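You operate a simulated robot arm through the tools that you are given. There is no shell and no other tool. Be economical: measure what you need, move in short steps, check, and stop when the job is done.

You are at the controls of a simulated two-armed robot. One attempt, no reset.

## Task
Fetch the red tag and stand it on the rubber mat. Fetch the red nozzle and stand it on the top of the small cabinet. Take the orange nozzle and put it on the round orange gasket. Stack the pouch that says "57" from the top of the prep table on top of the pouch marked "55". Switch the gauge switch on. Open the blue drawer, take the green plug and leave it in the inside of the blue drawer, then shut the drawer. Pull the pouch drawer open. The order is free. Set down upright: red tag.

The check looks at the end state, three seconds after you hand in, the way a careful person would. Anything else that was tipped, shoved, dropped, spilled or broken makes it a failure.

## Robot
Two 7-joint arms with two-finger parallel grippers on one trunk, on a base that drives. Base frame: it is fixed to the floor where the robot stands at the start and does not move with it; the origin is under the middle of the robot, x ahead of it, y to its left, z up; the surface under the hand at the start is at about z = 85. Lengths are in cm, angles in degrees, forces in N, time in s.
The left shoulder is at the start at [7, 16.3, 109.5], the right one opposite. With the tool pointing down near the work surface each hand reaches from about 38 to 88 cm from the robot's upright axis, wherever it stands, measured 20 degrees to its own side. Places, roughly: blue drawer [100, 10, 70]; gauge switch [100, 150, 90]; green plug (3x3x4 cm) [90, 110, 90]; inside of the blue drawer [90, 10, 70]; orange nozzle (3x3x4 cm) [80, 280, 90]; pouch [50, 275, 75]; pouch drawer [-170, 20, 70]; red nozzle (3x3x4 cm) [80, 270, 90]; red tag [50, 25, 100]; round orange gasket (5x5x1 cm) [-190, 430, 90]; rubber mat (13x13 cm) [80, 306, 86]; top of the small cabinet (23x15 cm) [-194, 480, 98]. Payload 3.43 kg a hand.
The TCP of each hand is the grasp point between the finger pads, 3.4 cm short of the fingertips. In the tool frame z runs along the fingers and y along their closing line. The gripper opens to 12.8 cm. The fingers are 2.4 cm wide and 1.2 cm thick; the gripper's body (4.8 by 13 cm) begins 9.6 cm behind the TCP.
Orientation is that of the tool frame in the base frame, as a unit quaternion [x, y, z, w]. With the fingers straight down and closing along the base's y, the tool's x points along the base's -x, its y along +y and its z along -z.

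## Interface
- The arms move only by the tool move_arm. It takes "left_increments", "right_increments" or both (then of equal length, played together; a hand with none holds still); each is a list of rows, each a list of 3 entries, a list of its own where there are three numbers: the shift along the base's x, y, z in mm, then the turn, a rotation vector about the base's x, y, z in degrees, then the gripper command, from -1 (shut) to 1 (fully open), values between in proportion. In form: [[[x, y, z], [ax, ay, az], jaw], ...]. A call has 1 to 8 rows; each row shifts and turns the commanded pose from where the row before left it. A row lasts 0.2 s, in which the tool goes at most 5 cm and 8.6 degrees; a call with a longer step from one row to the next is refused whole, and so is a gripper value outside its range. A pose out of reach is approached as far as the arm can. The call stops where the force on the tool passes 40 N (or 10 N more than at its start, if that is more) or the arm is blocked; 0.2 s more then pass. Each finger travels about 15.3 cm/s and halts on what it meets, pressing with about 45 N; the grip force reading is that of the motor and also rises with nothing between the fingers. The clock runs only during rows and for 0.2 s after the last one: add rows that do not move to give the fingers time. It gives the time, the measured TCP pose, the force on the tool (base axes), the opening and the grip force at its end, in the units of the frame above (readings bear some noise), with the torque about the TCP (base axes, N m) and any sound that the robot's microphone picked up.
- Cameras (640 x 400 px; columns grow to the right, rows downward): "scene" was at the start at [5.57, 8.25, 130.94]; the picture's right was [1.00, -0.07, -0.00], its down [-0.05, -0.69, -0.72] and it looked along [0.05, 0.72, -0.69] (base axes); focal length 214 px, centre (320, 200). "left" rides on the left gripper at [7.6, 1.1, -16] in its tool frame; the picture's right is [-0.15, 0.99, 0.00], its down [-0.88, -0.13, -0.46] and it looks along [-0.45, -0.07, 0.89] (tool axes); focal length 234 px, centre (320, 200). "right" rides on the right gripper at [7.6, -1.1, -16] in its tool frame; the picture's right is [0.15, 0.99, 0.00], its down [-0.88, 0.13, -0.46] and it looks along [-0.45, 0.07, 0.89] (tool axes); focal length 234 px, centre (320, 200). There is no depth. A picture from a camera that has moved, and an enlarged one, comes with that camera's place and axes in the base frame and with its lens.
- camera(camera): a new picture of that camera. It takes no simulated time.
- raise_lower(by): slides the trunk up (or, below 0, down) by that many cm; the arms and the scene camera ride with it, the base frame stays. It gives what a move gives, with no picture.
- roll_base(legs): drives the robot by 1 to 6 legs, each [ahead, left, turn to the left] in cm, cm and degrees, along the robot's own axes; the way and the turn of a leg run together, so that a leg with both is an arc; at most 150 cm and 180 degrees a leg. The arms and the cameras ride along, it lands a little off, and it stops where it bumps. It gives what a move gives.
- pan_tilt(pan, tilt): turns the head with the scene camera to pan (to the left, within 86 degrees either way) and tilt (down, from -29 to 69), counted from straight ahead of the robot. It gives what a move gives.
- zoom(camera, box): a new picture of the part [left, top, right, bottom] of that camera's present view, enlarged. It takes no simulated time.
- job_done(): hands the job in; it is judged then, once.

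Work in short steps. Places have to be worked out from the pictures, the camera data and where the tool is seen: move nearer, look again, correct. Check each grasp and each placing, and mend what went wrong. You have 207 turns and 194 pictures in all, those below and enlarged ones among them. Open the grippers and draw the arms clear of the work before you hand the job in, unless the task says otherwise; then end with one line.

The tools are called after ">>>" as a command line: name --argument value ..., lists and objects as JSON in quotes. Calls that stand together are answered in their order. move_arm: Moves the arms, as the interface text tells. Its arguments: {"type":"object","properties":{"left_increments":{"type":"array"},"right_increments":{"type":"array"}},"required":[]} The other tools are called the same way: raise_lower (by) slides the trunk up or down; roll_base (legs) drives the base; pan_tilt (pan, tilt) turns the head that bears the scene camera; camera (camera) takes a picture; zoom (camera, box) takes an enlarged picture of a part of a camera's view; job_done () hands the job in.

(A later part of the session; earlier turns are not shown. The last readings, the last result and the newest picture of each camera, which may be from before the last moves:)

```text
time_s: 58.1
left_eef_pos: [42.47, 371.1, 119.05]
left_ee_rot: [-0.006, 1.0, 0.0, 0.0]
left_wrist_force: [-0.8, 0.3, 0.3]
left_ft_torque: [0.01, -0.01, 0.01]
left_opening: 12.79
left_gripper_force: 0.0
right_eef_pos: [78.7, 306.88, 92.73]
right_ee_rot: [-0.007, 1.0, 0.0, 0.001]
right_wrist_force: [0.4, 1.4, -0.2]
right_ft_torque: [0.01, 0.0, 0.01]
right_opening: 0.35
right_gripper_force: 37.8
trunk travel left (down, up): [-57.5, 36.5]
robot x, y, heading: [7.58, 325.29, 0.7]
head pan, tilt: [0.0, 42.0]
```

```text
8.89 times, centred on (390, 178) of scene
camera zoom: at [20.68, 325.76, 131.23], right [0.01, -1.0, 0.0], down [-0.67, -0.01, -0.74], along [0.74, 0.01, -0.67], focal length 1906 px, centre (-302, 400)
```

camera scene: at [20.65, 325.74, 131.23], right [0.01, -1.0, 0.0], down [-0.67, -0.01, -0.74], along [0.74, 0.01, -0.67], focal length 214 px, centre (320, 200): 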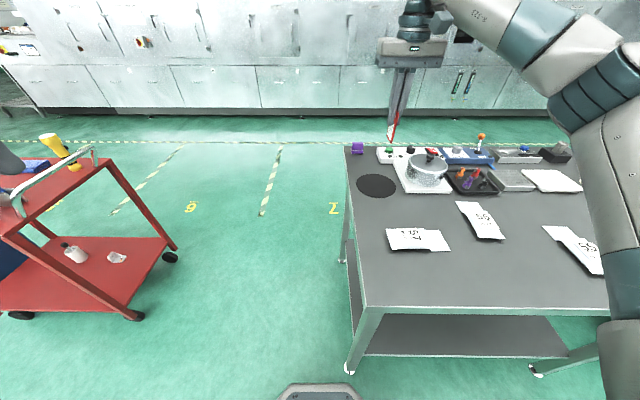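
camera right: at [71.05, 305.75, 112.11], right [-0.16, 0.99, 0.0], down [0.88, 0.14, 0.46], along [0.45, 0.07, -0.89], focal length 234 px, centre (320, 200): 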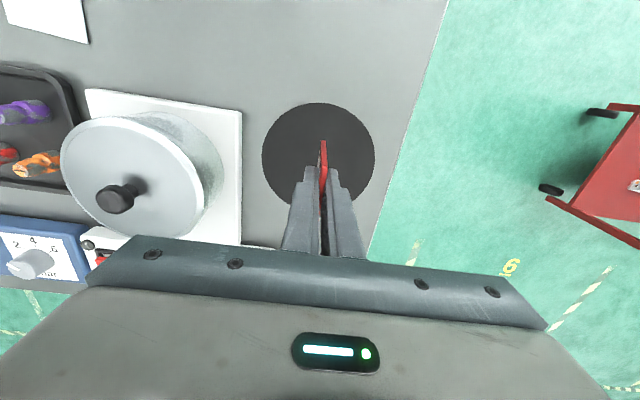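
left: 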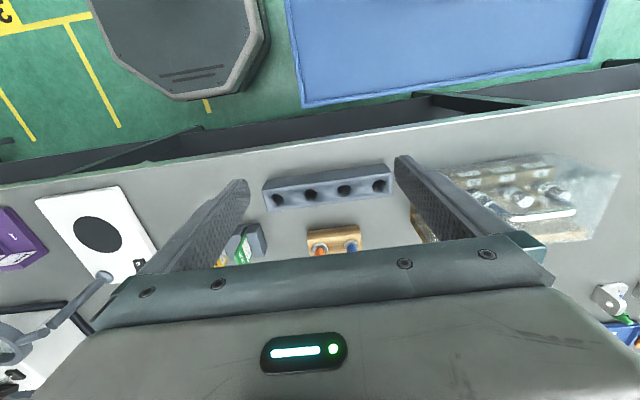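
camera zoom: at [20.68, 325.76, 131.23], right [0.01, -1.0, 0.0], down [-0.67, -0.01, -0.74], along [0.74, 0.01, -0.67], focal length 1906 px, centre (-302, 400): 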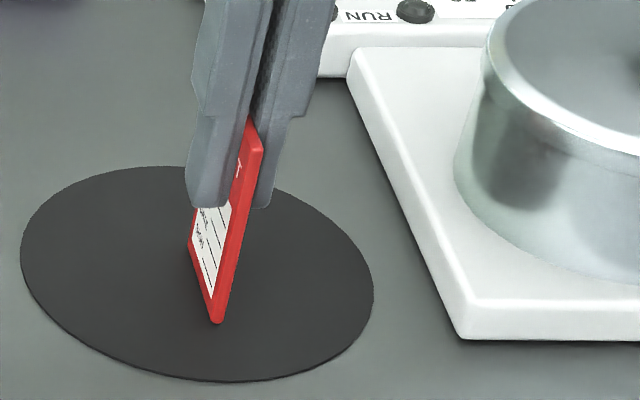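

Near contact. I continue with a few more mm steps.

>>> move_arm --right_increments '[[[0, 0, -2], [0, 0, 0], -1], [[0, 0, 0], [0, 0, 0], -1]]'

>>> move_arm --right_increments '[[[0, 0, -2], [0, 0, 0], -1], [[0, 0, 0], [0, 0, 0], -1]]'

>>> move_arm --right_increments '[[[0, 0, -2], [0, 0, 0], -1], [[0, 0, 0], [0, 0, 0], -1]]'

```text
time_s: 58.7
left_eef_pos: [42.4, 371.06, 119.19]
left_ee_rot: [-0.006, 1.0, 0.0, 0.0]
left_wrist_force: [0.3, 0.1, 0.1]
left_ft_torque: [0.02, 0.0, -0.03]
left_opening: 12.79
left_gripper_force: 0.0
right_eef_pos: [78.69, 306.89, 92.7]
right_ee_rot: [-0.007, 1.0, 0.0, 0.002]
right_wrist_force: [2.3, -0.2, 6.3]
right_ft_torque: [0.07, -0.13, 0.03]
right_opening: 0.36
right_gripper_force: 37.4
trunk travel left (down, up): [-57.5, 36.5]
robot x, y, heading: [7.02, 325.82, 0.7]
head pan, tilt: [0.0, 42.0]
```

```text
time_s: 59.3
left_eef_pos: [42.22, 371.09, 119.2]
left_ee_rot: [-0.006, 1.0, -0.001, 0.0]
left_wrist_force: [0.3, 0.4, -0.3]
left_ft_torque: [-0.01, -0.03, 0.02]
left_opening: 12.81
left_gripper_force: 0.0
right_eef_pos: [78.62, 306.9, 92.51]
right_ee_rot: [-0.006, 1.0, 0.0, 0.003]
right_wrist_force: [3.9, -1.1, 17.7]
right_ft_torque: [-0.14, -0.3, -0.03]
right_opening: 0.33
right_gripper_force: 37.7
trunk travel left (down, up): [-57.5, 36.5]
robot x, y, heading: [7.18, 325.49, 1.2]
head pan, tilt: [0.0, 42.0]
```

```text
time_s: 59.9
left_eef_pos: [42.22, 371.09, 119.24]
left_ee_rot: [-0.006, 1.0, 0.001, 0.001]
left_wrist_force: [0.0, 0.0, -0.1]
left_ft_torque: [-0.01, 0.03, 0.02]
left_opening: 12.83
left_gripper_force: 0.1
right_eef_pos: [78.45, 306.89, 92.41]
right_ee_rot: [-0.005, 1.0, 0.0, 0.003]
right_wrist_force: [5.2, -4.2, 31.8]
right_ft_torque: [-0.29, -0.16, 0.03]
right_opening: 0.35
right_gripper_force: 37.9
trunk travel left (down, up): [-57.5, 36.5]
robot x, y, heading: [7.5, 325.63, 0.6]
head pan, tilt: [0.0, 42.0]
```

Contact made. I ease the pressure off and open the fingers gently.

>>> move_arm --right_increments '[[[1, 0, 3], [0, 0, 0], -1], [[0, 0, 2], [0, 0, 0], -1], [[0, 0, 0], [0, 0, 0], -1]]'

>>> move_arm --right_increments '[[[0, 0, 0], [0, 0, 0], -0.92], [[0, 0, 0], [0, 0, 0], -0.84], [[0, 0, 0], [0, 0, 0], -0.74], [[0, 0, 0], [0, 0, 0], -0.64], [[0, 0, 0], [0, 0, 0], -0.64]]'

>>> zoom --camera "scene" --box '[360, 145, 420, 195]'

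```text
time_s: 60.7
left_eef_pos: [42.32, 371.08, 119.24]
left_ee_rot: [-0.006, 1.0, 0.0, 0.0]
left_wrist_force: [-0.1, 0.8, -0.6]
left_ft_torque: [-0.02, -0.03, 0.03]
left_opening: 12.81
left_gripper_force: 0.0
right_eef_pos: [78.52, 306.86, 92.5]
right_ee_rot: [-0.007, 1.0, 0.0, -0.001]
right_wrist_force: [-4.6, -0.2, 6.8]
right_ft_torque: [0.04, 0.2, 0.02]
right_opening: 0.31
right_gripper_force: 38.3
trunk travel left (down, up): [-57.5, 36.5]
robot x, y, heading: [7.49, 325.5, 0.9]
head pan, tilt: [0.0, 42.0]
```

```text
time_s: 61.9
left_eef_pos: [42.45, 371.04, 119.09]
left_ee_rot: [-0.006, 1.0, 0.001, 0.0]
left_wrist_force: [0.4, 0.3, 0.5]
left_ft_torque: [0.03, 0.0, -0.02]
left_opening: 12.79
left_gripper_force: 0.0
right_eef_pos: [78.78, 306.86, 92.63]
right_ee_rot: [-0.007, 1.0, -0.001, 0.001]
right_wrist_force: [-0.5, -0.2, -0.4]
right_ft_torque: [-0.01, 0.0, 0.01]
right_opening: 2.29
right_gripper_force: 0.1
trunk travel left (down, up): [-57.5, 36.5]
robot x, y, heading: [7.39, 325.83, 0.8]
head pan, tilt: [0.0, 42.0]
```

```text
8.00 times, centred on (390, 170) of scene
camera zoom: at [20.68, 325.76, 131.23], right [0.01, -1.0, 0.0], down [-0.67, -0.01, -0.74], along [0.74, 0.01, -0.67], focal length 1716 px, centre (-240, 440)
```

zoom: 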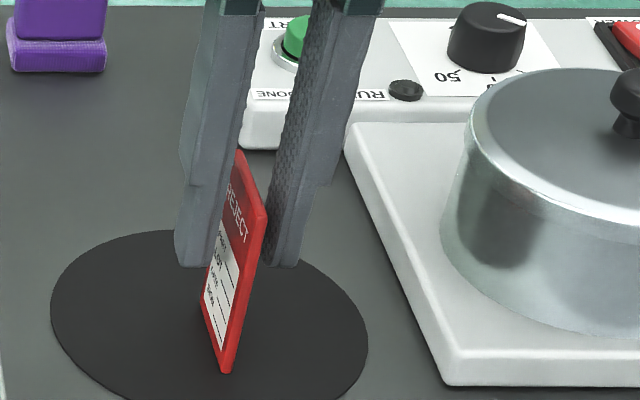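

The tag stands on its own between the fingers. I open a bit more and lift straight up.

>>> move_arm --right_increments '[[[0, 0, 0], [0, 0, 0], -0.5], [[0, 0, 0], [0, 0, 0], -0.35], [[0, 0, 0], [0, 0, 0], -0.35], [[0, 0, 20], [0, 0, 0], -0.35], [[0, 0, 40], [0, 0, 0], -0.35], [[0, 0, 40], [0, 0, 0], -0.35], [[0, 0, 40], [0, 0, 0], -0.35], [[0, 0, 40], [0, 0, 0], -0.35]]'

>>> zoom --camera "scene" --box '[340, 110, 500, 210]'

>>> camera --camera "right"

```text
time_s: 63.7
left_eef_pos: [42.33, 371.0, 119.15]
left_ee_rot: [-0.006, 1.0, 0.0, 0.001]
left_wrist_force: [-0.9, -0.3, 0.3]
left_ft_torque: [-0.02, -0.03, -0.04]
left_opening: 12.79
left_gripper_force: 0.0
right_eef_pos: [78.85, 306.75, 110.65]
right_ee_rot: [-0.005, 1.0, 0.0, 0.001]
right_wrist_force: [-0.3, 0.3, -0.1]
right_ft_torque: [0.0, 0.04, -0.03]
right_opening: 4.16
right_gripper_force: 0.0
trunk travel left (down, up): [-57.5, 36.5]
robot x, y, heading: [7.22, 325.91, 0.6]
head pan, tilt: [0.0, 42.0]
```

```text
4.00 times, centred on (420, 160) of scene
camera zoom: at [20.59, 325.85, 131.23], right [0.01, -1.0, 0.0], down [-0.67, -0.01, -0.74], along [0.74, 0.01, -0.67], focal length 858 px, centre (-80, 360)
```

zoom: 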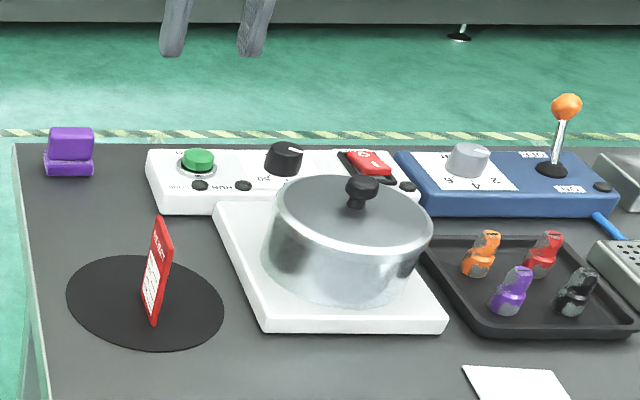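

```text
161 pictures are left
camera right: at [71.16, 305.49, 126.65], right [-0.16, 0.99, 0.0], down [0.88, 0.14, 0.46], along [0.45, 0.07, -0.89], focal length 234 px, centre (320, 200)
```

right: 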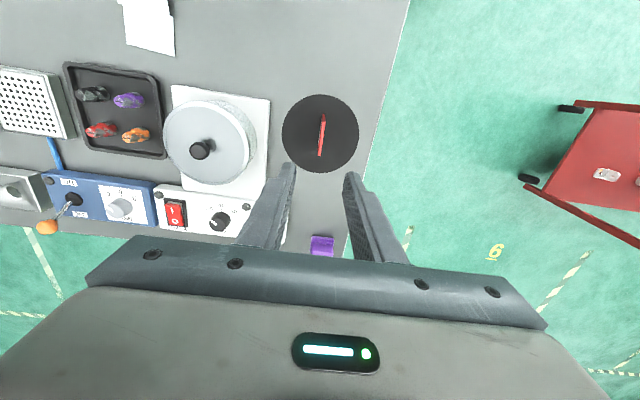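

The tag stands upright on the mat. I retract the right hand and reposition the base for the pouches.

>>> move_arm --right_increments '[[[-35, 0, 25], [0, 0, 0], 0], [[-40, 0, 20], [0, 0, 0], 0], [[-40, 0, 0], [0, 0, 0], 0.5], [[-40, 0, 0], [0, 0, 0], 1], [[-40, 0, 0], [0, 0, 0], 1]]'

>>> roll_base --legs '[[-6, 0, 0], [0, -38, -0.7]]'

>>> pan_tilt --pan 0 --tilt 50

>>> camera --camera "scene"

>>> camera --camera "right"

```text
time_s: 64.9
left_eef_pos: [42.36, 370.98, 119.18]
left_ee_rot: [-0.007, 1.0, 0.0, 0.0]
left_wrist_force: [0.5, -0.1, -0.2]
left_ft_torque: [0.02, 0.0, -0.04]
left_opening: 12.8
left_gripper_force: 0.0
right_eef_pos: [59.28, 306.8, 115.15]
right_ee_rot: [-0.005, 1.0, 0.0, 0.001]
right_wrist_force: [0.0, 0.4, -0.1]
right_ft_torque: [-0.02, -0.02, -0.02]
right_opening: 12.81
right_gripper_force: 0.0
trunk travel left (down, up): [-57.5, 36.5]
robot x, y, heading: [7.4, 325.52, 0.6]
head pan, tilt: [0.0, 42.0]
```

```text
time_s: 67.9
left_eef_pos: [37.41, 333.2, 119.12]
left_ee_rot: [0.003, 1.0, 0.0, 0.0]
left_wrist_force: [0.7, 0.6, 0.4]
left_ft_torque: [-0.03, -0.01, 0.0]
left_opening: 12.81
left_gripper_force: 0.1
right_eef_pos: [52.94, 268.79, 115.17]
right_ee_rot: [0.002, 1.0, 0.0, 0.0]
right_wrist_force: [-0.1, 0.2, 0.1]
right_ft_torque: [-0.02, 0.0, 0.01]
right_opening: 12.81
right_gripper_force: 0.0
trunk travel left (down, up): [-57.5, 36.5]
robot x, y, heading: [1.52, 288.17, -0.4]
head pan, tilt: [0.0, 42.0]
```

```text
time_s: 68.5
left_eef_pos: [37.37, 333.02, 119.11]
left_ee_rot: [0.002, 1.0, 0.001, 0.0]
left_wrist_force: [1.3, 0.2, 0.9]
left_ft_torque: [0.04, -0.02, 0.01]
left_opening: 12.79
left_gripper_force: 0.0
right_eef_pos: [52.84, 268.71, 115.18]
right_ee_rot: [0.002, 1.0, 0.0, 0.001]
right_wrist_force: [0.1, 0.5, 0.0]
right_ft_torque: [0.05, 0.0, -0.02]
right_opening: 12.82
right_gripper_force: 0.0
trunk travel left (down, up): [-57.5, 36.5]
robot x, y, heading: [1.42, 288.08, -0.0]
head pan, tilt: [0.0, 50.0]
```

```text
160 pictures are left
camera scene: at [14.12, 288.19, 130.11], right [-0.01, -1.0, 0.0], down [-0.77, 0.0, -0.64], along [0.64, 0.0, -0.77], focal length 214 px, centre (320, 200)
```

scene: 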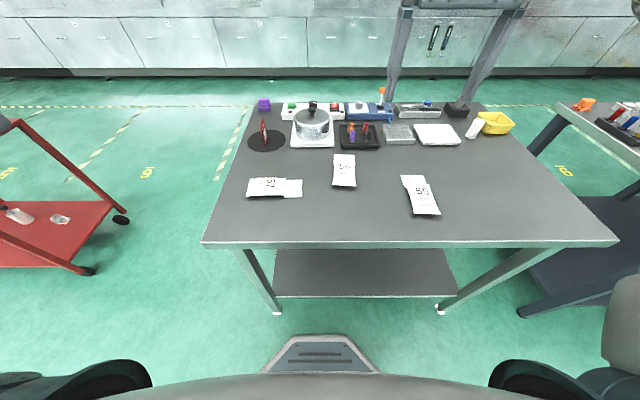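

```text
159 pictures are left
camera right: at [45.36, 267.59, 131.01], right [-0.14, 0.99, 0.0], down [0.88, 0.13, 0.46], along [0.45, 0.07, -0.89], focal length 234 px, centre (320, 200)
```

right: 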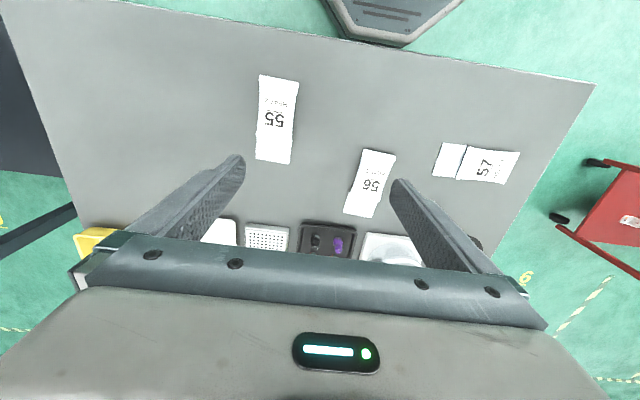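

>>> zoom --camera "scene" --box '[230, 140, 390, 240]'

>>> zoom --camera "scene" --box '[370, 150, 470, 225]'

>>> zoom --camera "right" --box '[240, 60, 540, 230]'

```text
4.00 times, centred on (310, 190) of scene
camera zoom: at [14.12, 288.19, 130.11], right [-0.01, -1.0, 0.0], down [-0.77, 0.0, -0.64], along [0.64, 0.0, -0.77], focal length 858 px, centre (360, 240)
```

zoom: 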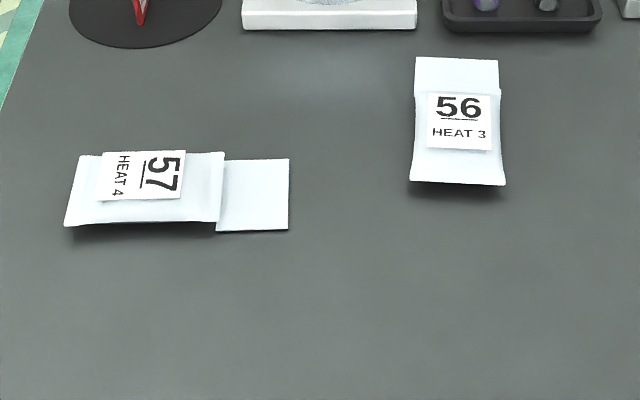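

```text
5.33 times, centred on (420, 188) of scene
camera zoom: at [14.12, 288.19, 130.11], right [-0.01, -1.0, 0.0], down [-0.77, 0.0, -0.64], along [0.64, 0.0, -0.77], focal length 1144 px, centre (-213, 267)
```

zoom: 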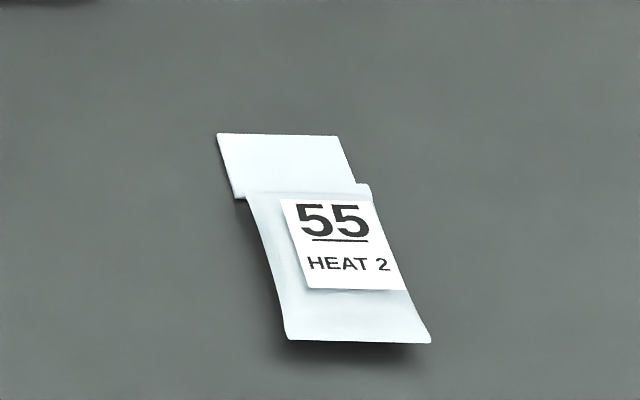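

```text
2.13 times, centred on (390, 145) of right
camera zoom: at [45.36, 267.59, 131.01], right [-0.14, 0.99, 0.0], down [0.88, 0.13, 0.46], along [0.45, 0.07, -0.89], focal length 500 px, centre (171, 317)
```

zoom: 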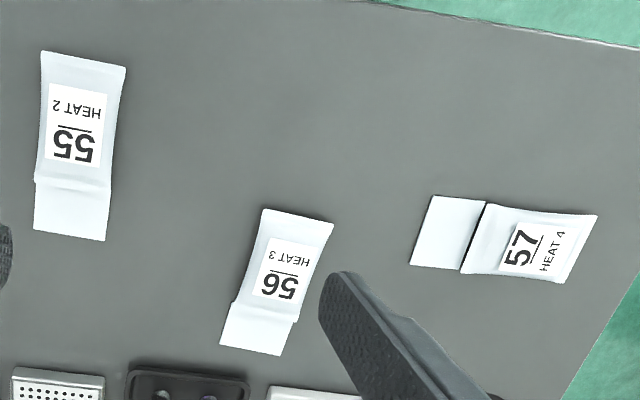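

57 lies at x 52.8–58.9, y 293–308 (body centre ≈(55.9, 303)), long axis along y; 55 lies at y 257–264, body x 46–56. I turn the right hand 90° and bring it over pouch 57, closing across its width.

>>> move_arm --right_increments '[[[3, 30, 0], [0, 0, 8.2], 1], [[3, 30, 0], [0, 0, 8.2], 1], [[3, 30, 0], [0, 0, 8.2], 1], [[3, 30, 0], [0, 0, 8.2], 1], [[3, 30, 0], [0, 0, 8.2], 1], [[3, 30, 0], [0, 0, 8.2], 1], [[3, 30, 0], [0, 0, 8.2], 1], [[3, 30, 0], [0, 0, 8.2], 1]]'

>>> move_arm --right_increments '[[[3, 30, 0], [0, 0, 8.2], 1], [[3, 30, 0], [0, 0, 8.2], 1], [[1, 40, 0], [0, 0, 8], 0.7], [[0, 0, 0], [0, 0, 0], 0.5], [[0, 0, 0], [0, 0, 0], 0.5]]'

>>> camera --camera "right"

>>> camera --camera "scene"

```text
time_s: 70.3
left_eef_pos: [37.19, 333.33, 119.0]
left_ee_rot: [0.003, 1.0, -0.001, 0.0]
left_wrist_force: [0.8, -0.1, -0.3]
left_ft_torque: [0.02, 0.0, 0.04]
left_opening: 12.78
left_gripper_force: 0.1
right_eef_pos: [55.7, 292.92, 115.05]
right_ee_rot: [-0.54, 0.842, 0.0, 0.0]
right_wrist_force: [0.0, 0.5, -0.4]
right_ft_torque: [-0.02, 0.0, -0.01]
right_opening: 12.79
right_gripper_force: 0.1
trunk travel left (down, up): [-57.5, 36.5]
robot x, y, heading: [1.09, 288.2, -0.3]
head pan, tilt: [0.0, 50.0]
```

```text
time_s: 71.5
left_eef_pos: [37.26, 333.12, 119.16]
left_ee_rot: [0.003, 1.0, 0.0, 0.0]
left_wrist_force: [-0.2, -1.2, 0.1]
left_ft_torque: [0.05, -0.04, 0.0]
left_opening: 12.81
left_gripper_force: 0.0
right_eef_pos: [48.5, 301.68, 112.74]
right_ee_rot: [-0.703, 0.711, 0.001, 0.002]
right_wrist_force: [0.6, -0.1, 0.3]
right_ft_torque: [0.03, 0.0, 0.02]
right_opening: 9.59
right_gripper_force: 0.1
right hand out of reach, approached as far as the arm can: row 2, 3
trunk travel left (down, up): [-57.5, 36.5]
robot x, y, heading: [1.81, 288.67, -0.2]
head pan, tilt: [0.0, 50.0]
```

```text
155 pictures are left
camera right: at [49.51, 294.0, 128.58], right [-0.99, -0.14, 0.0], down [-0.12, 0.88, 0.46], along [-0.06, 0.45, -0.89], focal length 234 px, centre (320, 200)
```

right: 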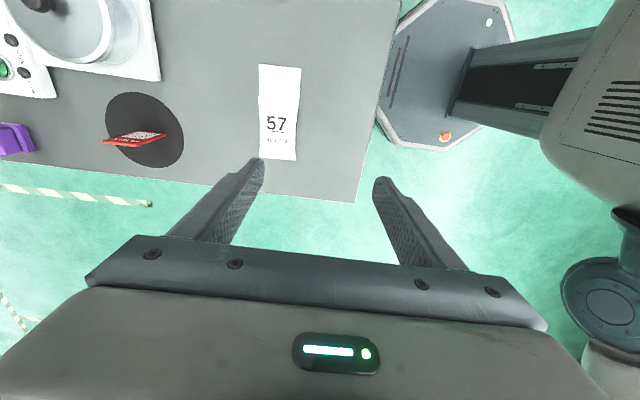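

```text
154 pictures are left
camera scene: at [14.09, 288.24, 130.11], right [-0.01, -1.0, 0.0], down [-0.77, 0.0, -0.64], along [0.64, 0.0, -0.77], focal length 214 px, centre (320, 200)
```

scene: 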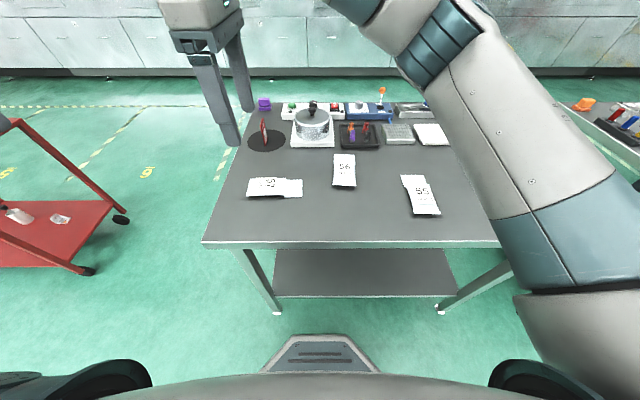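

The hand was limited there; I try moving down and forward from this pose.

>>> move_arm --right_increments '[[[20, 5, -20], [0, 0, 0], 0.5], [[20, 3, -20], [0, 0, 0], 0.5], [[20, 0, -20], [0, 0, 0], 0.5], [[14, 0, -20], [0, 0, 0], 0.5], [[0, 0, -10], [0, 0, 0], 0.5], [[0, 0, 0], [0, 0, 0], 0.5]]'

>>> camera --camera "right"

```text
time_s: 73.0
left_eef_pos: [37.38, 333.1, 119.09]
left_ee_rot: [0.003, 1.0, 0.0, -0.001]
left_wrist_force: [0.0, -0.2, -1.0]
left_ft_torque: [0.03, 0.02, 0.03]
left_opening: 12.8
left_gripper_force: 0.1
right_eef_pos: [49.6, 301.14, 106.85]
right_ee_rot: [-0.706, 0.709, 0.0, 0.001]
right_wrist_force: [-0.8, -0.2, 1.0]
right_ft_torque: [0.01, -0.04, 0.0]
right_opening: 9.59
right_gripper_force: 0.0
right hand out of reach, approached as far as the arm can: row 1, 2, 3, 4
trunk travel left (down, up): [-57.5, 36.5]
robot x, y, heading: [1.12, 288.3, -0.1]
head pan, tilt: [0.0, 50.0]
```

```text
153 pictures are left
camera right: at [50.69, 293.51, 122.82], right [-0.99, -0.14, 0.0], down [-0.13, 0.88, 0.46], along [-0.06, 0.45, -0.89], focal length 234 px, centre (320, 200)
```

right: 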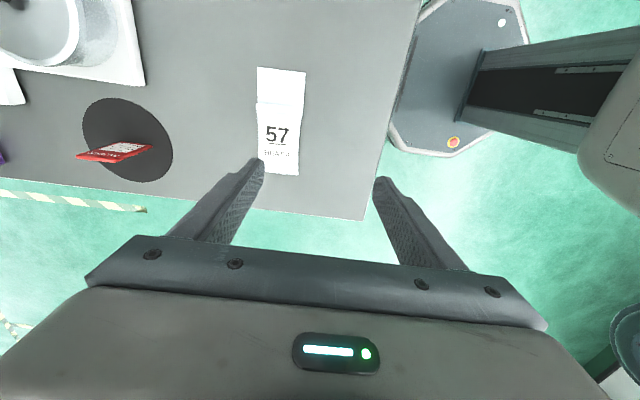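

That yaw is at the wrist limit here. I lift, then turn the base 35° left so the pouch lies comfortably on the right hand's side.

>>> move_arm --right_increments '[[[-20, 0, 30], [0, 0, -8.4], 0.5], [[-20, 0, 30], [0, 0, -8.4], 0.5], [[0, -30, 0], [0, 0, -8.4], 0.5], [[0, -40, 0], [0, 0, -8.4], 0.5], [[0, -40, 0], [0, 0, 0], 0.5]]'

>>> roll_base --legs '[[-3, 0, 35]]'

```text
time_s: 74.2
left_eef_pos: [37.34, 333.08, 119.14]
left_ee_rot: [0.002, 1.0, 0.001, 0.0]
left_wrist_force: [-0.4, 0.4, -0.3]
left_ft_torque: [0.02, 0.01, -0.01]
left_opening: 12.82
left_gripper_force: 0.1
right_eef_pos: [45.56, 289.69, 113.04]
right_ee_rot: [-0.471, 0.882, 0.001, 0.0]
right_wrist_force: [-0.1, -0.1, -0.1]
right_ft_torque: [0.02, 0.0, -0.01]
right_opening: 9.6
right_gripper_force: 0.0
trunk travel left (down, up): [-57.5, 36.5]
robot x, y, heading: [1.51, 288.42, -0.3]
head pan, tilt: [0.0, 50.0]
```

```text
time_s: 76.2
left_eef_pos: [2.33, 344.7, 119.13]
left_ee_rot: [-0.298, 0.955, 0.001, 0.0]
left_wrist_force: [0.0, 0.6, -1.0]
left_ft_torque: [0.06, -0.05, 0.04]
left_opening: 12.8
left_gripper_force: 0.0
right_eef_pos: [33.72, 314.01, 113.07]
right_ee_rot: [0.713, -0.701, -0.001, -0.001]
right_wrist_force: [-0.7, -0.5, 0.4]
right_ft_torque: [-0.01, -0.02, 0.03]
right_opening: 9.6
right_gripper_force: 0.1
trunk travel left (down, up): [-57.5, 36.5]
robot x, y, heading: [-1.19, 286.84, 34.7]
head pan, tilt: [0.0, 50.0]
```

Yaw is now 91°. I move over the pouch.

>>> move_arm --right_increments '[[[37, -19, 0], [0, 0, 0], 0.5], [[37, -19, 0], [0, 0, 0], 0.5], [[37, -19, 0], [0, 0, 0], 0.5], [[37, -19, 0], [0, 0, 0], 0.5], [[37, -18, -20], [0, 0, 0], 0.5], [[37, -18, -30], [0, 0, 0], 0.5], [[0, 0, -20], [0, 0, -1], 0.5], [[0, 0, 0], [0, 0, 0], 0.5]]'

>>> pan_tilt --pan -20 --tilt 50

>>> camera --camera "right"

>>> camera --camera "scene"

```text
refused: row 6 steps farther than a row can; nothing moved
```

```text
time_s: 77.0
left_eef_pos: [2.49, 344.68, 119.23]
left_ee_rot: [-0.298, 0.954, 0.0, 0.0]
left_wrist_force: [0.0, 0.3, 1.2]
left_ft_torque: [0.01, 0.0, -0.01]
left_opening: 12.78
left_gripper_force: 0.1
right_eef_pos: [33.84, 313.94, 113.13]
right_ee_rot: [0.713, -0.701, 0.0, -0.001]
right_wrist_force: [-0.2, 0.3, 0.7]
right_ft_torque: [0.01, 0.0, -0.01]
right_opening: 9.59
right_gripper_force: 0.1
trunk travel left (down, up): [-57.5, 36.5]
robot x, y, heading: [-1.45, 287.29, 34.4]
head pan, tilt: [-20.0, 50.0]
```

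```text
152 pictures are left
camera right: at [35.05, 306.43, 128.97], right [-0.99, -0.16, 0.0], down [-0.15, 0.88, 0.46], along [-0.08, 0.45, -0.89], focal length 234 px, centre (320, 200)
```

right: 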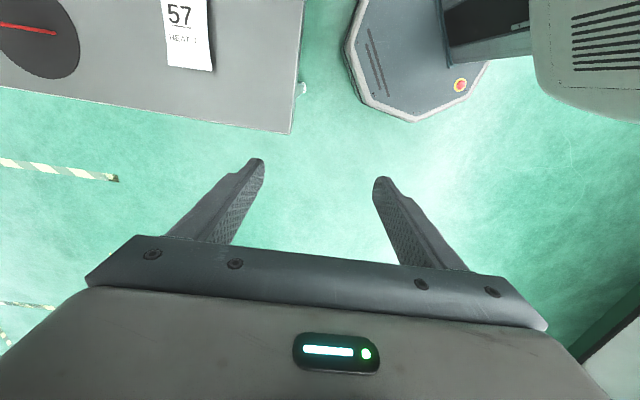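

```text
151 pictures are left
camera scene: at [10.14, 292.22, 130.11], right [0.25, -0.97, 0.0], down [-0.74, -0.19, -0.64], along [0.62, 0.16, -0.77], focal length 214 px, centre (320, 200)
```

scene: 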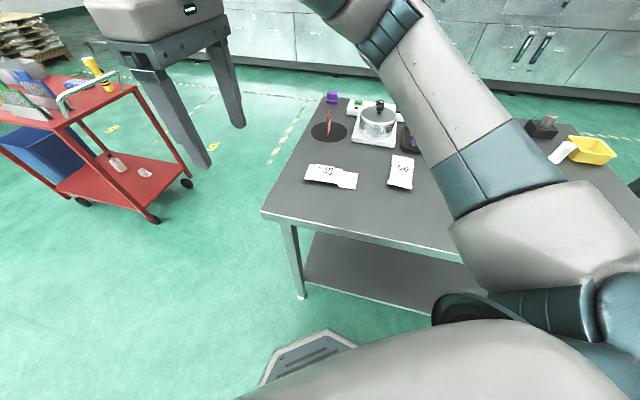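

Row too long; I resend with smaller steps.

>>> move_arm --right_increments '[[[37, -19, 0], [0, 0, 0], 0.5], [[37, -19, 0], [0, 0, 0], 0.5], [[37, -19, 0], [0, 0, 0], 0.5], [[37, -19, 0], [0, 0, 0], 0.5], [[37, -18, -20], [0, 0, 0], 0.5], [[36, -18, -20], [0, 0, 0], 0.5], [[0, 0, -30], [0, 0, -1], 0.5], [[0, 0, 0], [0, 0, 0], 0.5]]'

>>> camera --camera "right"

>>> camera --camera "scene"

```text
time_s: 78.8
left_eef_pos: [2.26, 344.6, 119.14]
left_ee_rot: [-0.297, 0.955, 0.0, 0.0]
left_wrist_force: [-0.1, -0.5, 0.7]
left_ft_torque: [0.01, -0.01, -0.01]
left_opening: 12.79
left_gripper_force: 0.1
right_eef_pos: [55.77, 302.68, 105.99]
right_ee_rot: [0.707, -0.707, -0.002, -0.001]
right_wrist_force: [-0.4, 0.9, 0.0]
right_ft_torque: [-0.01, -0.01, -0.01]
right_opening: 9.6
right_gripper_force: 0.2
trunk travel left (down, up): [-57.5, 36.5]
robot x, y, heading: [-1.79, 287.34, 34.9]
head pan, tilt: [-20.0, 50.0]
```

```text
150 pictures are left
camera right: at [56.87, 295.12, 122.0], right [-0.99, -0.15, 0.0], down [-0.13, 0.88, 0.46], along [-0.07, 0.45, -0.89], focal length 234 px, centre (320, 200)
```

right: 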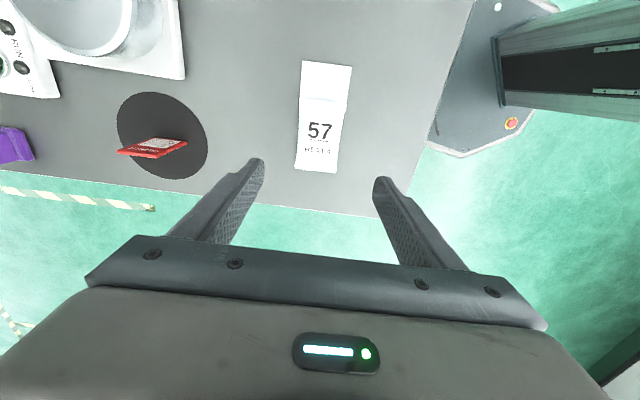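

```text
149 pictures are left
camera scene: at [10.09, 292.18, 130.11], right [0.25, -0.97, 0.0], down [-0.74, -0.19, -0.64], along [0.62, 0.16, -0.77], focal length 214 px, centre (320, 200)
```

scene: 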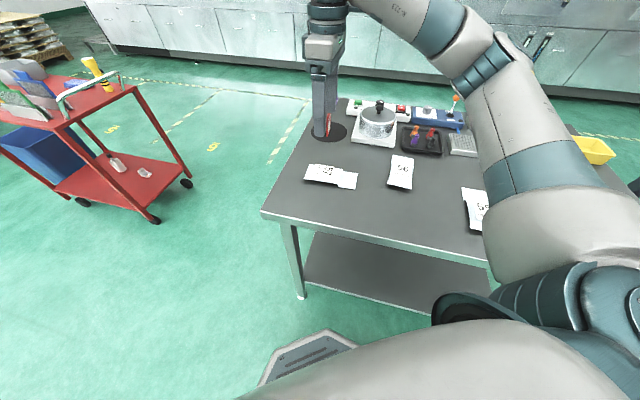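

Aligned over the pouch. I descend to TCP z≈89 with the fingers straddling it.

>>> move_arm --right_increments '[[[1, 3, -40], [0, 0, 0], 0.4], [[0, 0, -40], [0, 0, 0], 0.3], [[0, 0, -40], [0, 0, 0], 0.3], [[0, 0, -30], [0, 0, 0], 0.3], [[0, 0, -12], [0, 0, 0], 0.3], [[0, 0, 0], [0, 0, 0], 0.3]]'

>>> camera --camera "right"

>>> zoom --camera "scene" --box '[290, 120, 390, 200]'

```text
time_s: 80.2
left_eef_pos: [2.31, 344.63, 119.21]
left_ee_rot: [-0.298, 0.955, 0.0, 0.0]
left_wrist_force: [0.4, 0.1, -0.3]
left_ft_torque: [-0.02, 0.03, 0.02]
left_opening: 12.81
left_gripper_force: 0.1
right_eef_pos: [56.1, 303.0, 89.94]
right_ee_rot: [0.708, -0.707, -0.001, -0.001]
right_wrist_force: [-0.4, 0.2, -0.3]
right_ft_torque: [0.01, 0.02, -0.03]
right_opening: 8.31
right_gripper_force: 0.0
trunk travel left (down, up): [-57.5, 36.5]
robot x, y, heading: [-1.28, 287.56, 34.6]
head pan, tilt: [-20.0, 50.0]
```

```text
148 pictures are left
camera right: at [57.12, 295.51, 105.77], right [-0.99, -0.15, 0.0], down [-0.13, 0.88, 0.46], along [-0.07, 0.45, -0.89], focal length 234 px, centre (320, 200)
```

right: 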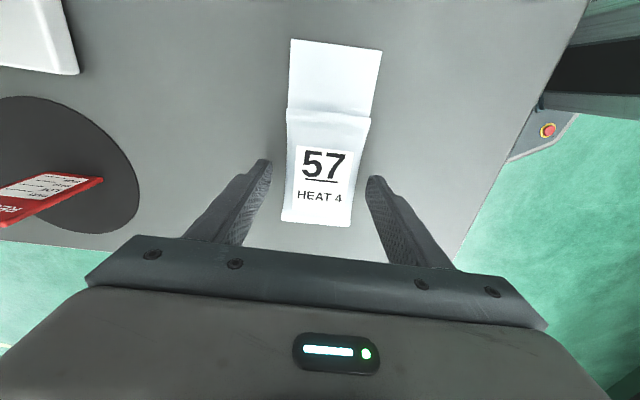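

```text
5.00 times, centred on (340, 160) of scene
camera zoom: at [10.14, 292.21, 130.11], right [0.25, -0.97, 0.0], down [-0.74, -0.19, -0.64], along [0.62, 0.16, -0.77], focal length 1072 px, centre (220, 400)
```

zoom: 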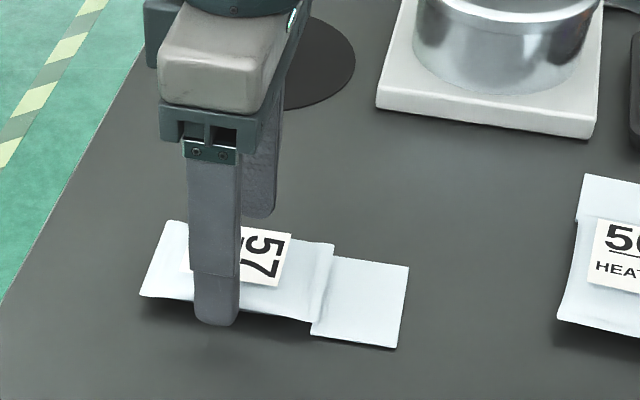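

Straddling well. I lower 8 mm more and close.

>>> move_arm --right_increments '[[[0, 0, -5], [0, 0, 0], 0.3], [[0, 0, -4], [0, 0, 0], 0.3], [[0, 0, 0], [0, 0, 0], 0.1], [[0, 0, 0], [0, 0, 0], -0.1], [[0, 0, 0], [0, 0, 0], -0.4], [[0, 0, 0], [0, 0, 0], -1], [[0, 0, 0], [0, 0, 0], -1]]'

>>> camera --camera "right"

>>> zoom --camera "scene" --box '[290, 120, 390, 200]'

```text
time_s: 81.8
left_eef_pos: [2.31, 344.73, 119.07]
left_ee_rot: [-0.298, 0.954, 0.0, 0.0]
left_wrist_force: [0.0, -0.2, -0.5]
left_ft_torque: [0.01, 0.03, 0.01]
left_opening: 12.78
left_gripper_force: 0.0
right_eef_pos: [56.06, 302.99, 89.09]
right_ee_rot: [-0.707, 0.707, 0.0, 0.0]
right_wrist_force: [-0.3, 0.8, 0.1]
right_ft_torque: [0.05, 0.01, 0.05]
right_opening: 6.53
right_gripper_force: 45.9
trunk travel left (down, up): [-57.5, 36.5]
robot x, y, heading: [-1.28, 287.46, 34.5]
head pan, tilt: [-20.0, 50.0]
```

```text
146 pictures are left
camera right: at [57.1, 295.48, 104.86], right [-0.99, -0.15, 0.0], down [-0.13, 0.88, 0.46], along [-0.07, 0.45, -0.89], focal length 234 px, centre (320, 200)
```

right: 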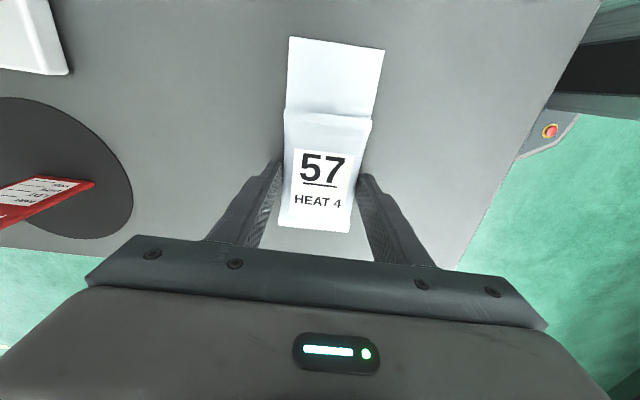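

```text
5.00 times, centred on (340, 160) of scene
camera zoom: at [10.13, 292.2, 130.11], right [0.25, -0.97, 0.0], down [-0.74, -0.19, -0.64], along [0.62, 0.16, -0.77], focal length 1072 px, centre (220, 400)
```

zoom: 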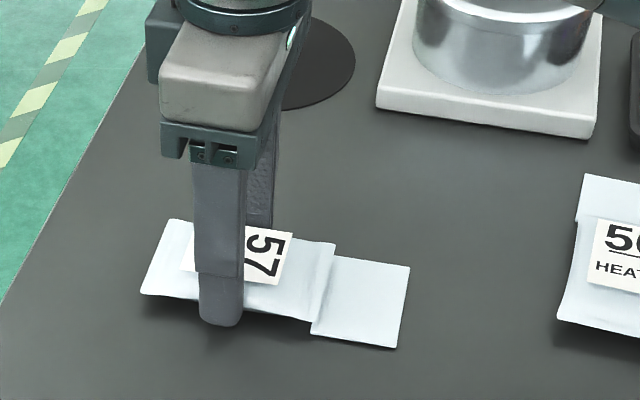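

Grip at 6.5 cm. I lift and check that the pouch comes along.

>>> move_arm --right_increments '[[[0, 0, 15], [0, 0, 0], -1], [[0, 0, 30], [0, 0, 0], -1], [[0, 0, 40], [0, 0, 0], -1], [[0, 0, 40], [0, 0, 0], -1], [[0, 0, 40], [0, 0, 0], -1], [[0, 0, 0], [0, 0, 0], -1]]'

>>> camera --camera "scene"

```text
time_s: 83.2
left_eef_pos: [2.39, 344.78, 119.16]
left_ee_rot: [-0.297, 0.955, -0.001, 0.0]
left_wrist_force: [0.0, -0.2, 0.3]
left_ft_torque: [-0.03, -0.01, 0.03]
left_opening: 12.79
left_gripper_force: 0.0
right_eef_pos: [55.96, 303.2, 105.34]
right_ee_rot: [0.707, -0.707, -0.001, 0.0]
right_wrist_force: [-0.1, 0.5, -0.9]
right_ft_torque: [0.03, 0.01, -0.01]
right_opening: 6.51
right_gripper_force: 45.8
trunk travel left (down, up): [-57.5, 36.5]
robot x, y, heading: [-1.44, 287.26, 34.6]
head pan, tilt: [-20.0, 50.0]
```

```text
144 pictures are left
camera scene: at [10.23, 292.22, 130.09], right [0.25, -0.97, 0.0], down [-0.74, -0.19, -0.64], along [0.62, 0.16, -0.77], focal length 214 px, centre (320, 200)
```

scene: 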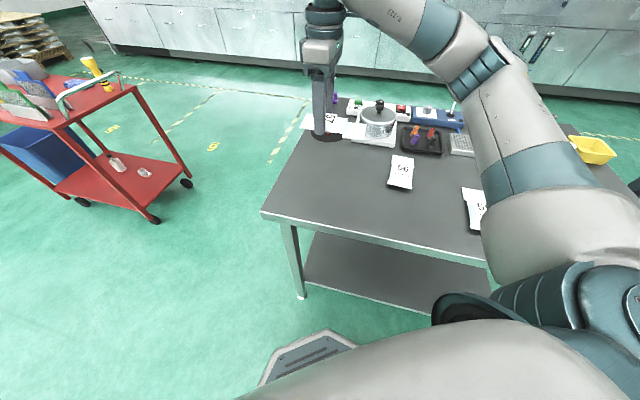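

The pouch is up. I turn the base back to heading ≈0, which swings the pouch toward 55.

>>> roll_base --legs '[[0, 0, -35]]'

>>> move_arm --right_increments '[[[0, 0, 0], [0, 0, -8], -1], [[0, 0, 0], [0, 0, -8], -1], [[0, 0, 0], [0, 0, -8], -1], [[0, 0, 0], [0, 0, -8], -1], [[0, 0, 0], [0, 0, -8], -1], [[0, 0, 0], [0, 0, -8], -1], [[0, 0, 0], [0, 0, -7], -1], [[0, 0, 0], [0, 0, 0], -1]]'

>>> camera --camera "right"

>>> camera --camera "scene"

```text
time_s: 85.3
left_eef_pos: [33.73, 332.79, 119.15]
left_ee_rot: [-0.006, 1.0, 0.0, 0.0]
left_wrist_force: [-0.8, 0.4, 0.4]
left_ft_torque: [0.0, 0.0, 0.0]
left_opening: 12.79
left_gripper_force: 0.1
right_eef_pos: [55.02, 268.47, 105.32]
right_ee_rot: [-0.471, 0.882, 0.001, 0.001]
right_wrist_force: [1.3, 0.3, -0.6]
right_ft_torque: [-0.02, 0.0, -0.03]
right_opening: 6.51
right_gripper_force: 45.6
trunk travel left (down, up): [-57.5, 36.5]
robot x, y, heading: [-1.16, 287.26, 0.9]
head pan, tilt: [-20.0, 50.0]
```

```text
time_s: 87.1
left_eef_pos: [33.81, 332.78, 119.03]
left_ee_rot: [-0.007, 1.0, -0.001, 0.0]
left_wrist_force: [0.1, 0.1, -0.2]
left_ft_torque: [-0.01, 0.0, 0.0]
left_opening: 12.8
left_gripper_force: 0.2
right_eef_pos: [55.09, 268.44, 105.54]
right_ee_rot: [-0.009, 1.0, 0.0, 0.001]
right_wrist_force: [0.5, -0.5, -2.0]
right_ft_torque: [0.03, -0.05, -0.03]
right_opening: 6.5
right_gripper_force: 45.1
trunk travel left (down, up): [-57.5, 36.5]
robot x, y, heading: [-1.34, 287.47, 0.8]
head pan, tilt: [-20.0, 50.0]
```

```text
143 pictures are left
camera right: at [47.37, 267.21, 121.33], right [-0.16, 0.99, 0.0], down [0.88, 0.15, 0.46], along [0.45, 0.07, -0.89], focal length 234 px, centre (320, 200)
```

right: 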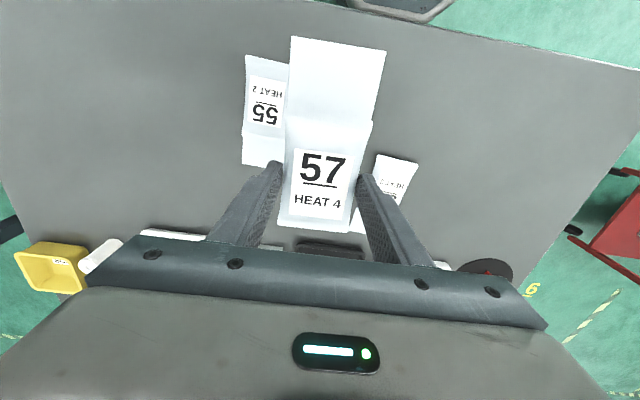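

```text
142 pictures are left
camera scene: at [10.85, 284.91, 130.11], right [-0.33, -0.94, 0.0], down [-0.72, 0.25, -0.64], along [0.61, -0.21, -0.77], focal length 214 px, centre (320, 200)
```

scene: 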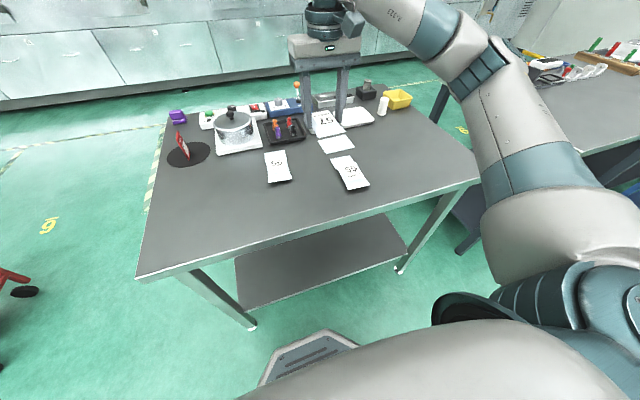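

57's long axis is now along x. I move over pouch 55 (body centre ≈(51.3, 260.7)).

>>> move_arm --right_increments '[[[-18, -38, 0], [0, 0, -0.5], -1], [[-18, -39, 0], [0, 0, -0.5], -1], [[0, 0, -40], [0, 0, 0], -1], [[0, 0, -20], [0, 0, 0], -1], [[0, 0, 0], [0, 0, 0], -1]]'

>>> camera --camera "right"

>>> zoom --camera "scene" --box '[300, 110, 420, 210]'

```text
time_s: 88.3
left_eef_pos: [33.83, 332.77, 119.1]
left_ee_rot: [-0.006, 1.0, 0.0, -0.001]
left_wrist_force: [0.4, -0.6, -0.1]
left_ft_torque: [-0.01, -0.02, 0.01]
left_opening: 12.82
left_gripper_force: 0.1
right_eef_pos: [51.27, 260.79, 99.44]
right_ee_rot: [-0.001, 1.0, 0.0, 0.0]
right_wrist_force: [0.7, -0.3, -1.2]
right_ft_torque: [0.01, -0.02, 0.0]
right_opening: 6.5
right_gripper_force: 44.7
trunk travel left (down, up): [-57.5, 36.5]
robot x, y, heading: [-1.39, 287.31, 0.5]
head pan, tilt: [-20.0, 50.0]
```

```text
141 pictures are left
camera right: at [43.61, 259.69, 115.34], right [-0.15, 0.99, 0.0], down [0.88, 0.13, 0.46], along [0.45, 0.07, -0.89], focal length 234 px, centre (320, 200)
```

right: 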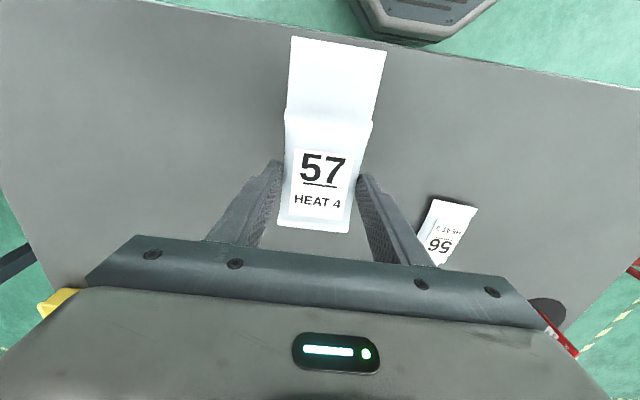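

```text
4.00 times, centred on (360, 160) of scene
camera zoom: at [10.86, 284.94, 130.11], right [-0.33, -0.94, 0.0], down [-0.72, 0.25, -0.64], along [0.61, -0.21, -0.77], focal length 858 px, centre (160, 360)
```

zoom: 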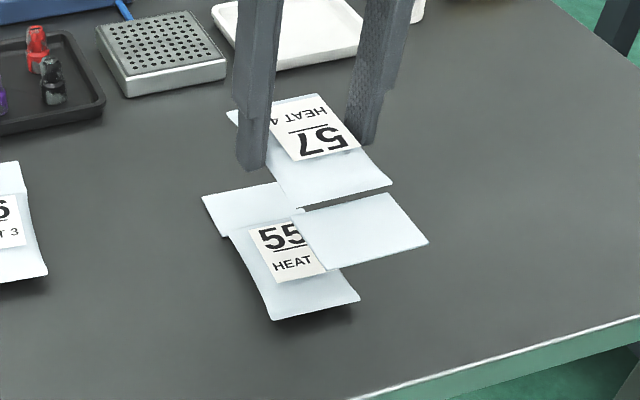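

55's body is centred at ≈(51.8, 260.7). I descend stepwise.

>>> move_arm --right_increments '[[[4, 0, -30], [0, 0, 0], -1], [[0, 0, -20], [0, 0, 0], -1], [[0, 0, -10], [0, 0, 0], -1], [[0, 0, 0], [0, 0, 0], -1]]'

>>> zoom --camera "scene" --box '[310, 130, 400, 200]'

```text
time_s: 89.3
left_eef_pos: [33.7, 332.8, 119.2]
left_ee_rot: [-0.006, 1.0, 0.0, -0.001]
left_wrist_force: [0.0, -0.5, -0.6]
left_ft_torque: [0.02, -0.03, 0.02]
left_opening: 12.8
left_gripper_force: 0.0
right_eef_pos: [51.7, 260.88, 93.36]
right_ee_rot: [0.0, 1.0, -0.001, 0.001]
right_wrist_force: [0.3, -0.5, -1.5]
right_ft_torque: [0.0, -0.02, 0.02]
right_opening: 6.49
right_gripper_force: 45.2
trunk travel left (down, up): [-57.5, 36.5]
robot x, y, heading: [-1.38, 287.32, 0.9]
head pan, tilt: [-20.0, 50.0]
```

```text
5.71 times, centred on (355, 165) of scene
camera zoom: at [10.85, 284.91, 130.11], right [-0.33, -0.94, 0.0], down [-0.72, 0.25, -0.64], along [0.61, -0.21, -0.77], focal length 1226 px, centre (120, 400)
```

zoom: 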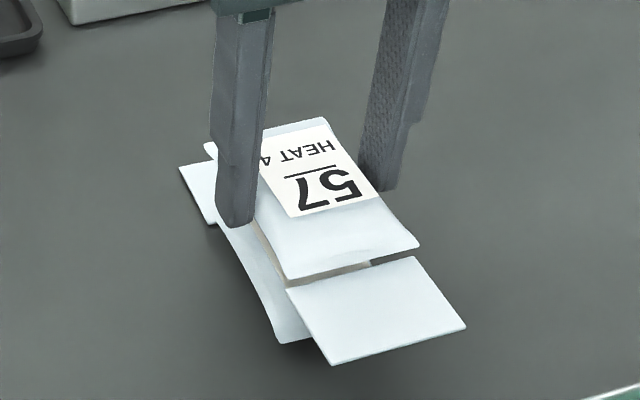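

Getting close; I continue in 3–4 mm steps.

>>> move_arm --right_increments '[[[0, 0, -4], [0, 0, 0], -1], [[0, 0, -4], [0, 0, 0], -1], [[0, 0, 0], [0, 0, 0], -1]]'

>>> move_arm --right_increments '[[[0, 0, -4], [0, 0, 0], -1], [[0, 0, 0], [0, 0, 0], -1]]'

>>> zoom --camera "scene" --box '[310, 130, 400, 200]'

```text
time_s: 90.1
left_eef_pos: [33.71, 332.74, 119.17]
left_ee_rot: [-0.006, 1.0, 0.0, 0.002]
left_wrist_force: [0.4, -0.3, -0.6]
left_ft_torque: [0.0, 0.0, -0.04]
left_opening: 12.79
left_gripper_force: 0.1
right_eef_pos: [51.73, 260.97, 92.51]
right_ee_rot: [-0.001, 1.0, 0.0, 0.001]
right_wrist_force: [-0.4, 0.1, -1.2]
right_ft_torque: [-0.02, -0.02, -0.01]
right_opening: 6.5
right_gripper_force: 44.8
trunk travel left (down, up): [-57.5, 36.5]
robot x, y, heading: [-1.21, 287.15, 0.7]
head pan, tilt: [-20.0, 50.0]
```

```text
time_s: 90.7
left_eef_pos: [33.74, 332.66, 119.12]
left_ee_rot: [-0.007, 1.0, -0.001, 0.0]
left_wrist_force: [-0.7, -0.4, -0.4]
left_ft_torque: [0.0, 0.02, 0.01]
left_opening: 12.81
left_gripper_force: 0.0
right_eef_pos: [51.86, 260.79, 92.19]
right_ee_rot: [-0.001, 1.0, 0.0, 0.001]
right_wrist_force: [-0.4, -0.6, -0.7]
right_ft_torque: [0.05, -0.02, 0.02]
right_opening: 6.51
right_gripper_force: 45.3
trunk travel left (down, up): [-57.5, 36.5]
robot x, y, heading: [-1.61, 287.52, 0.7]
head pan, tilt: [-20.0, 50.0]
```

```text
5.71 times, centred on (355, 165) of scene
camera zoom: at [10.85, 284.91, 130.11], right [-0.33, -0.94, 0.0], down [-0.72, 0.25, -0.64], along [0.61, -0.21, -0.77], focal length 1226 px, centre (120, 400)
```

zoom: 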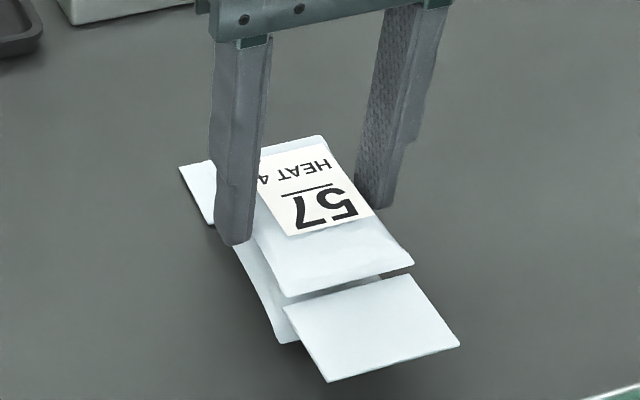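

>>> move_arm --right_increments '[[[0, 0, -3], [0, 0, 0], -1], [[0, 0, 0], [0, 0, 0], -1]]'

>>> move_arm --right_increments '[[[0, 0, -3], [0, 0, 0], -1], [[0, 0, 0], [0, 0, 0], -1]]'

>>> move_arm --right_increments '[[[0, 0, -3], [0, 0, 0], -1], [[0, 0, 0], [0, 0, 0], -1]]'

```text
time_s: 91.3
left_eef_pos: [33.77, 332.85, 119.21]
left_ee_rot: [-0.006, 1.0, 0.001, -0.001]
left_wrist_force: [0.4, 0.0, 0.5]
left_ft_torque: [0.01, 0.03, 0.01]
left_opening: 12.8
left_gripper_force: 0.0
right_eef_pos: [51.89, 260.77, 91.72]
right_ee_rot: [-0.001, 1.0, 0.0, 0.001]
right_wrist_force: [0.0, 0.1, -1.6]
right_ft_torque: [0.01, -0.02, -0.02]
right_opening: 6.52
right_gripper_force: 45.1
trunk travel left (down, up): [-57.5, 36.5]
robot x, y, heading: [-1.25, 287.25, 0.4]
head pan, tilt: [-20.0, 50.0]
```

```text
time_s: 91.9
left_eef_pos: [33.65, 332.87, 119.18]
left_ee_rot: [-0.006, 1.0, 0.0, 0.0]
left_wrist_force: [0.7, 0.0, 0.4]
left_ft_torque: [0.01, 0.01, 0.02]
left_opening: 12.81
left_gripper_force: 0.1
right_eef_pos: [51.82, 260.78, 91.6]
right_ee_rot: [-0.002, 1.0, 0.0, 0.0]
right_wrist_force: [-1.0, 0.5, -0.9]
right_ft_torque: [-0.01, -0.02, 0.0]
right_opening: 6.49
right_gripper_force: 45.7
trunk travel left (down, up): [-57.5, 36.5]
robot x, y, heading: [-1.42, 287.49, 0.7]
head pan, tilt: [-20.0, 50.0]
```

```text
time_s: 92.5
left_eef_pos: [33.8, 332.78, 119.08]
left_ee_rot: [-0.006, 1.0, 0.0, 0.0]
left_wrist_force: [0.5, 0.8, 0.0]
left_ft_torque: [0.01, 0.0, -0.01]
left_opening: 12.79
left_gripper_force: 0.1
right_eef_pos: [51.89, 260.7, 91.18]
right_ee_rot: [-0.001, 1.0, 0.0, 0.001]
right_wrist_force: [-0.4, -0.2, -1.1]
right_ft_torque: [-0.02, 0.01, -0.01]
right_opening: 6.49
right_gripper_force: 44.7
trunk travel left (down, up): [-57.5, 36.5]
robot x, y, heading: [-1.46, 287.35, 0.7]
head pan, tilt: [-20.0, 50.0]
```

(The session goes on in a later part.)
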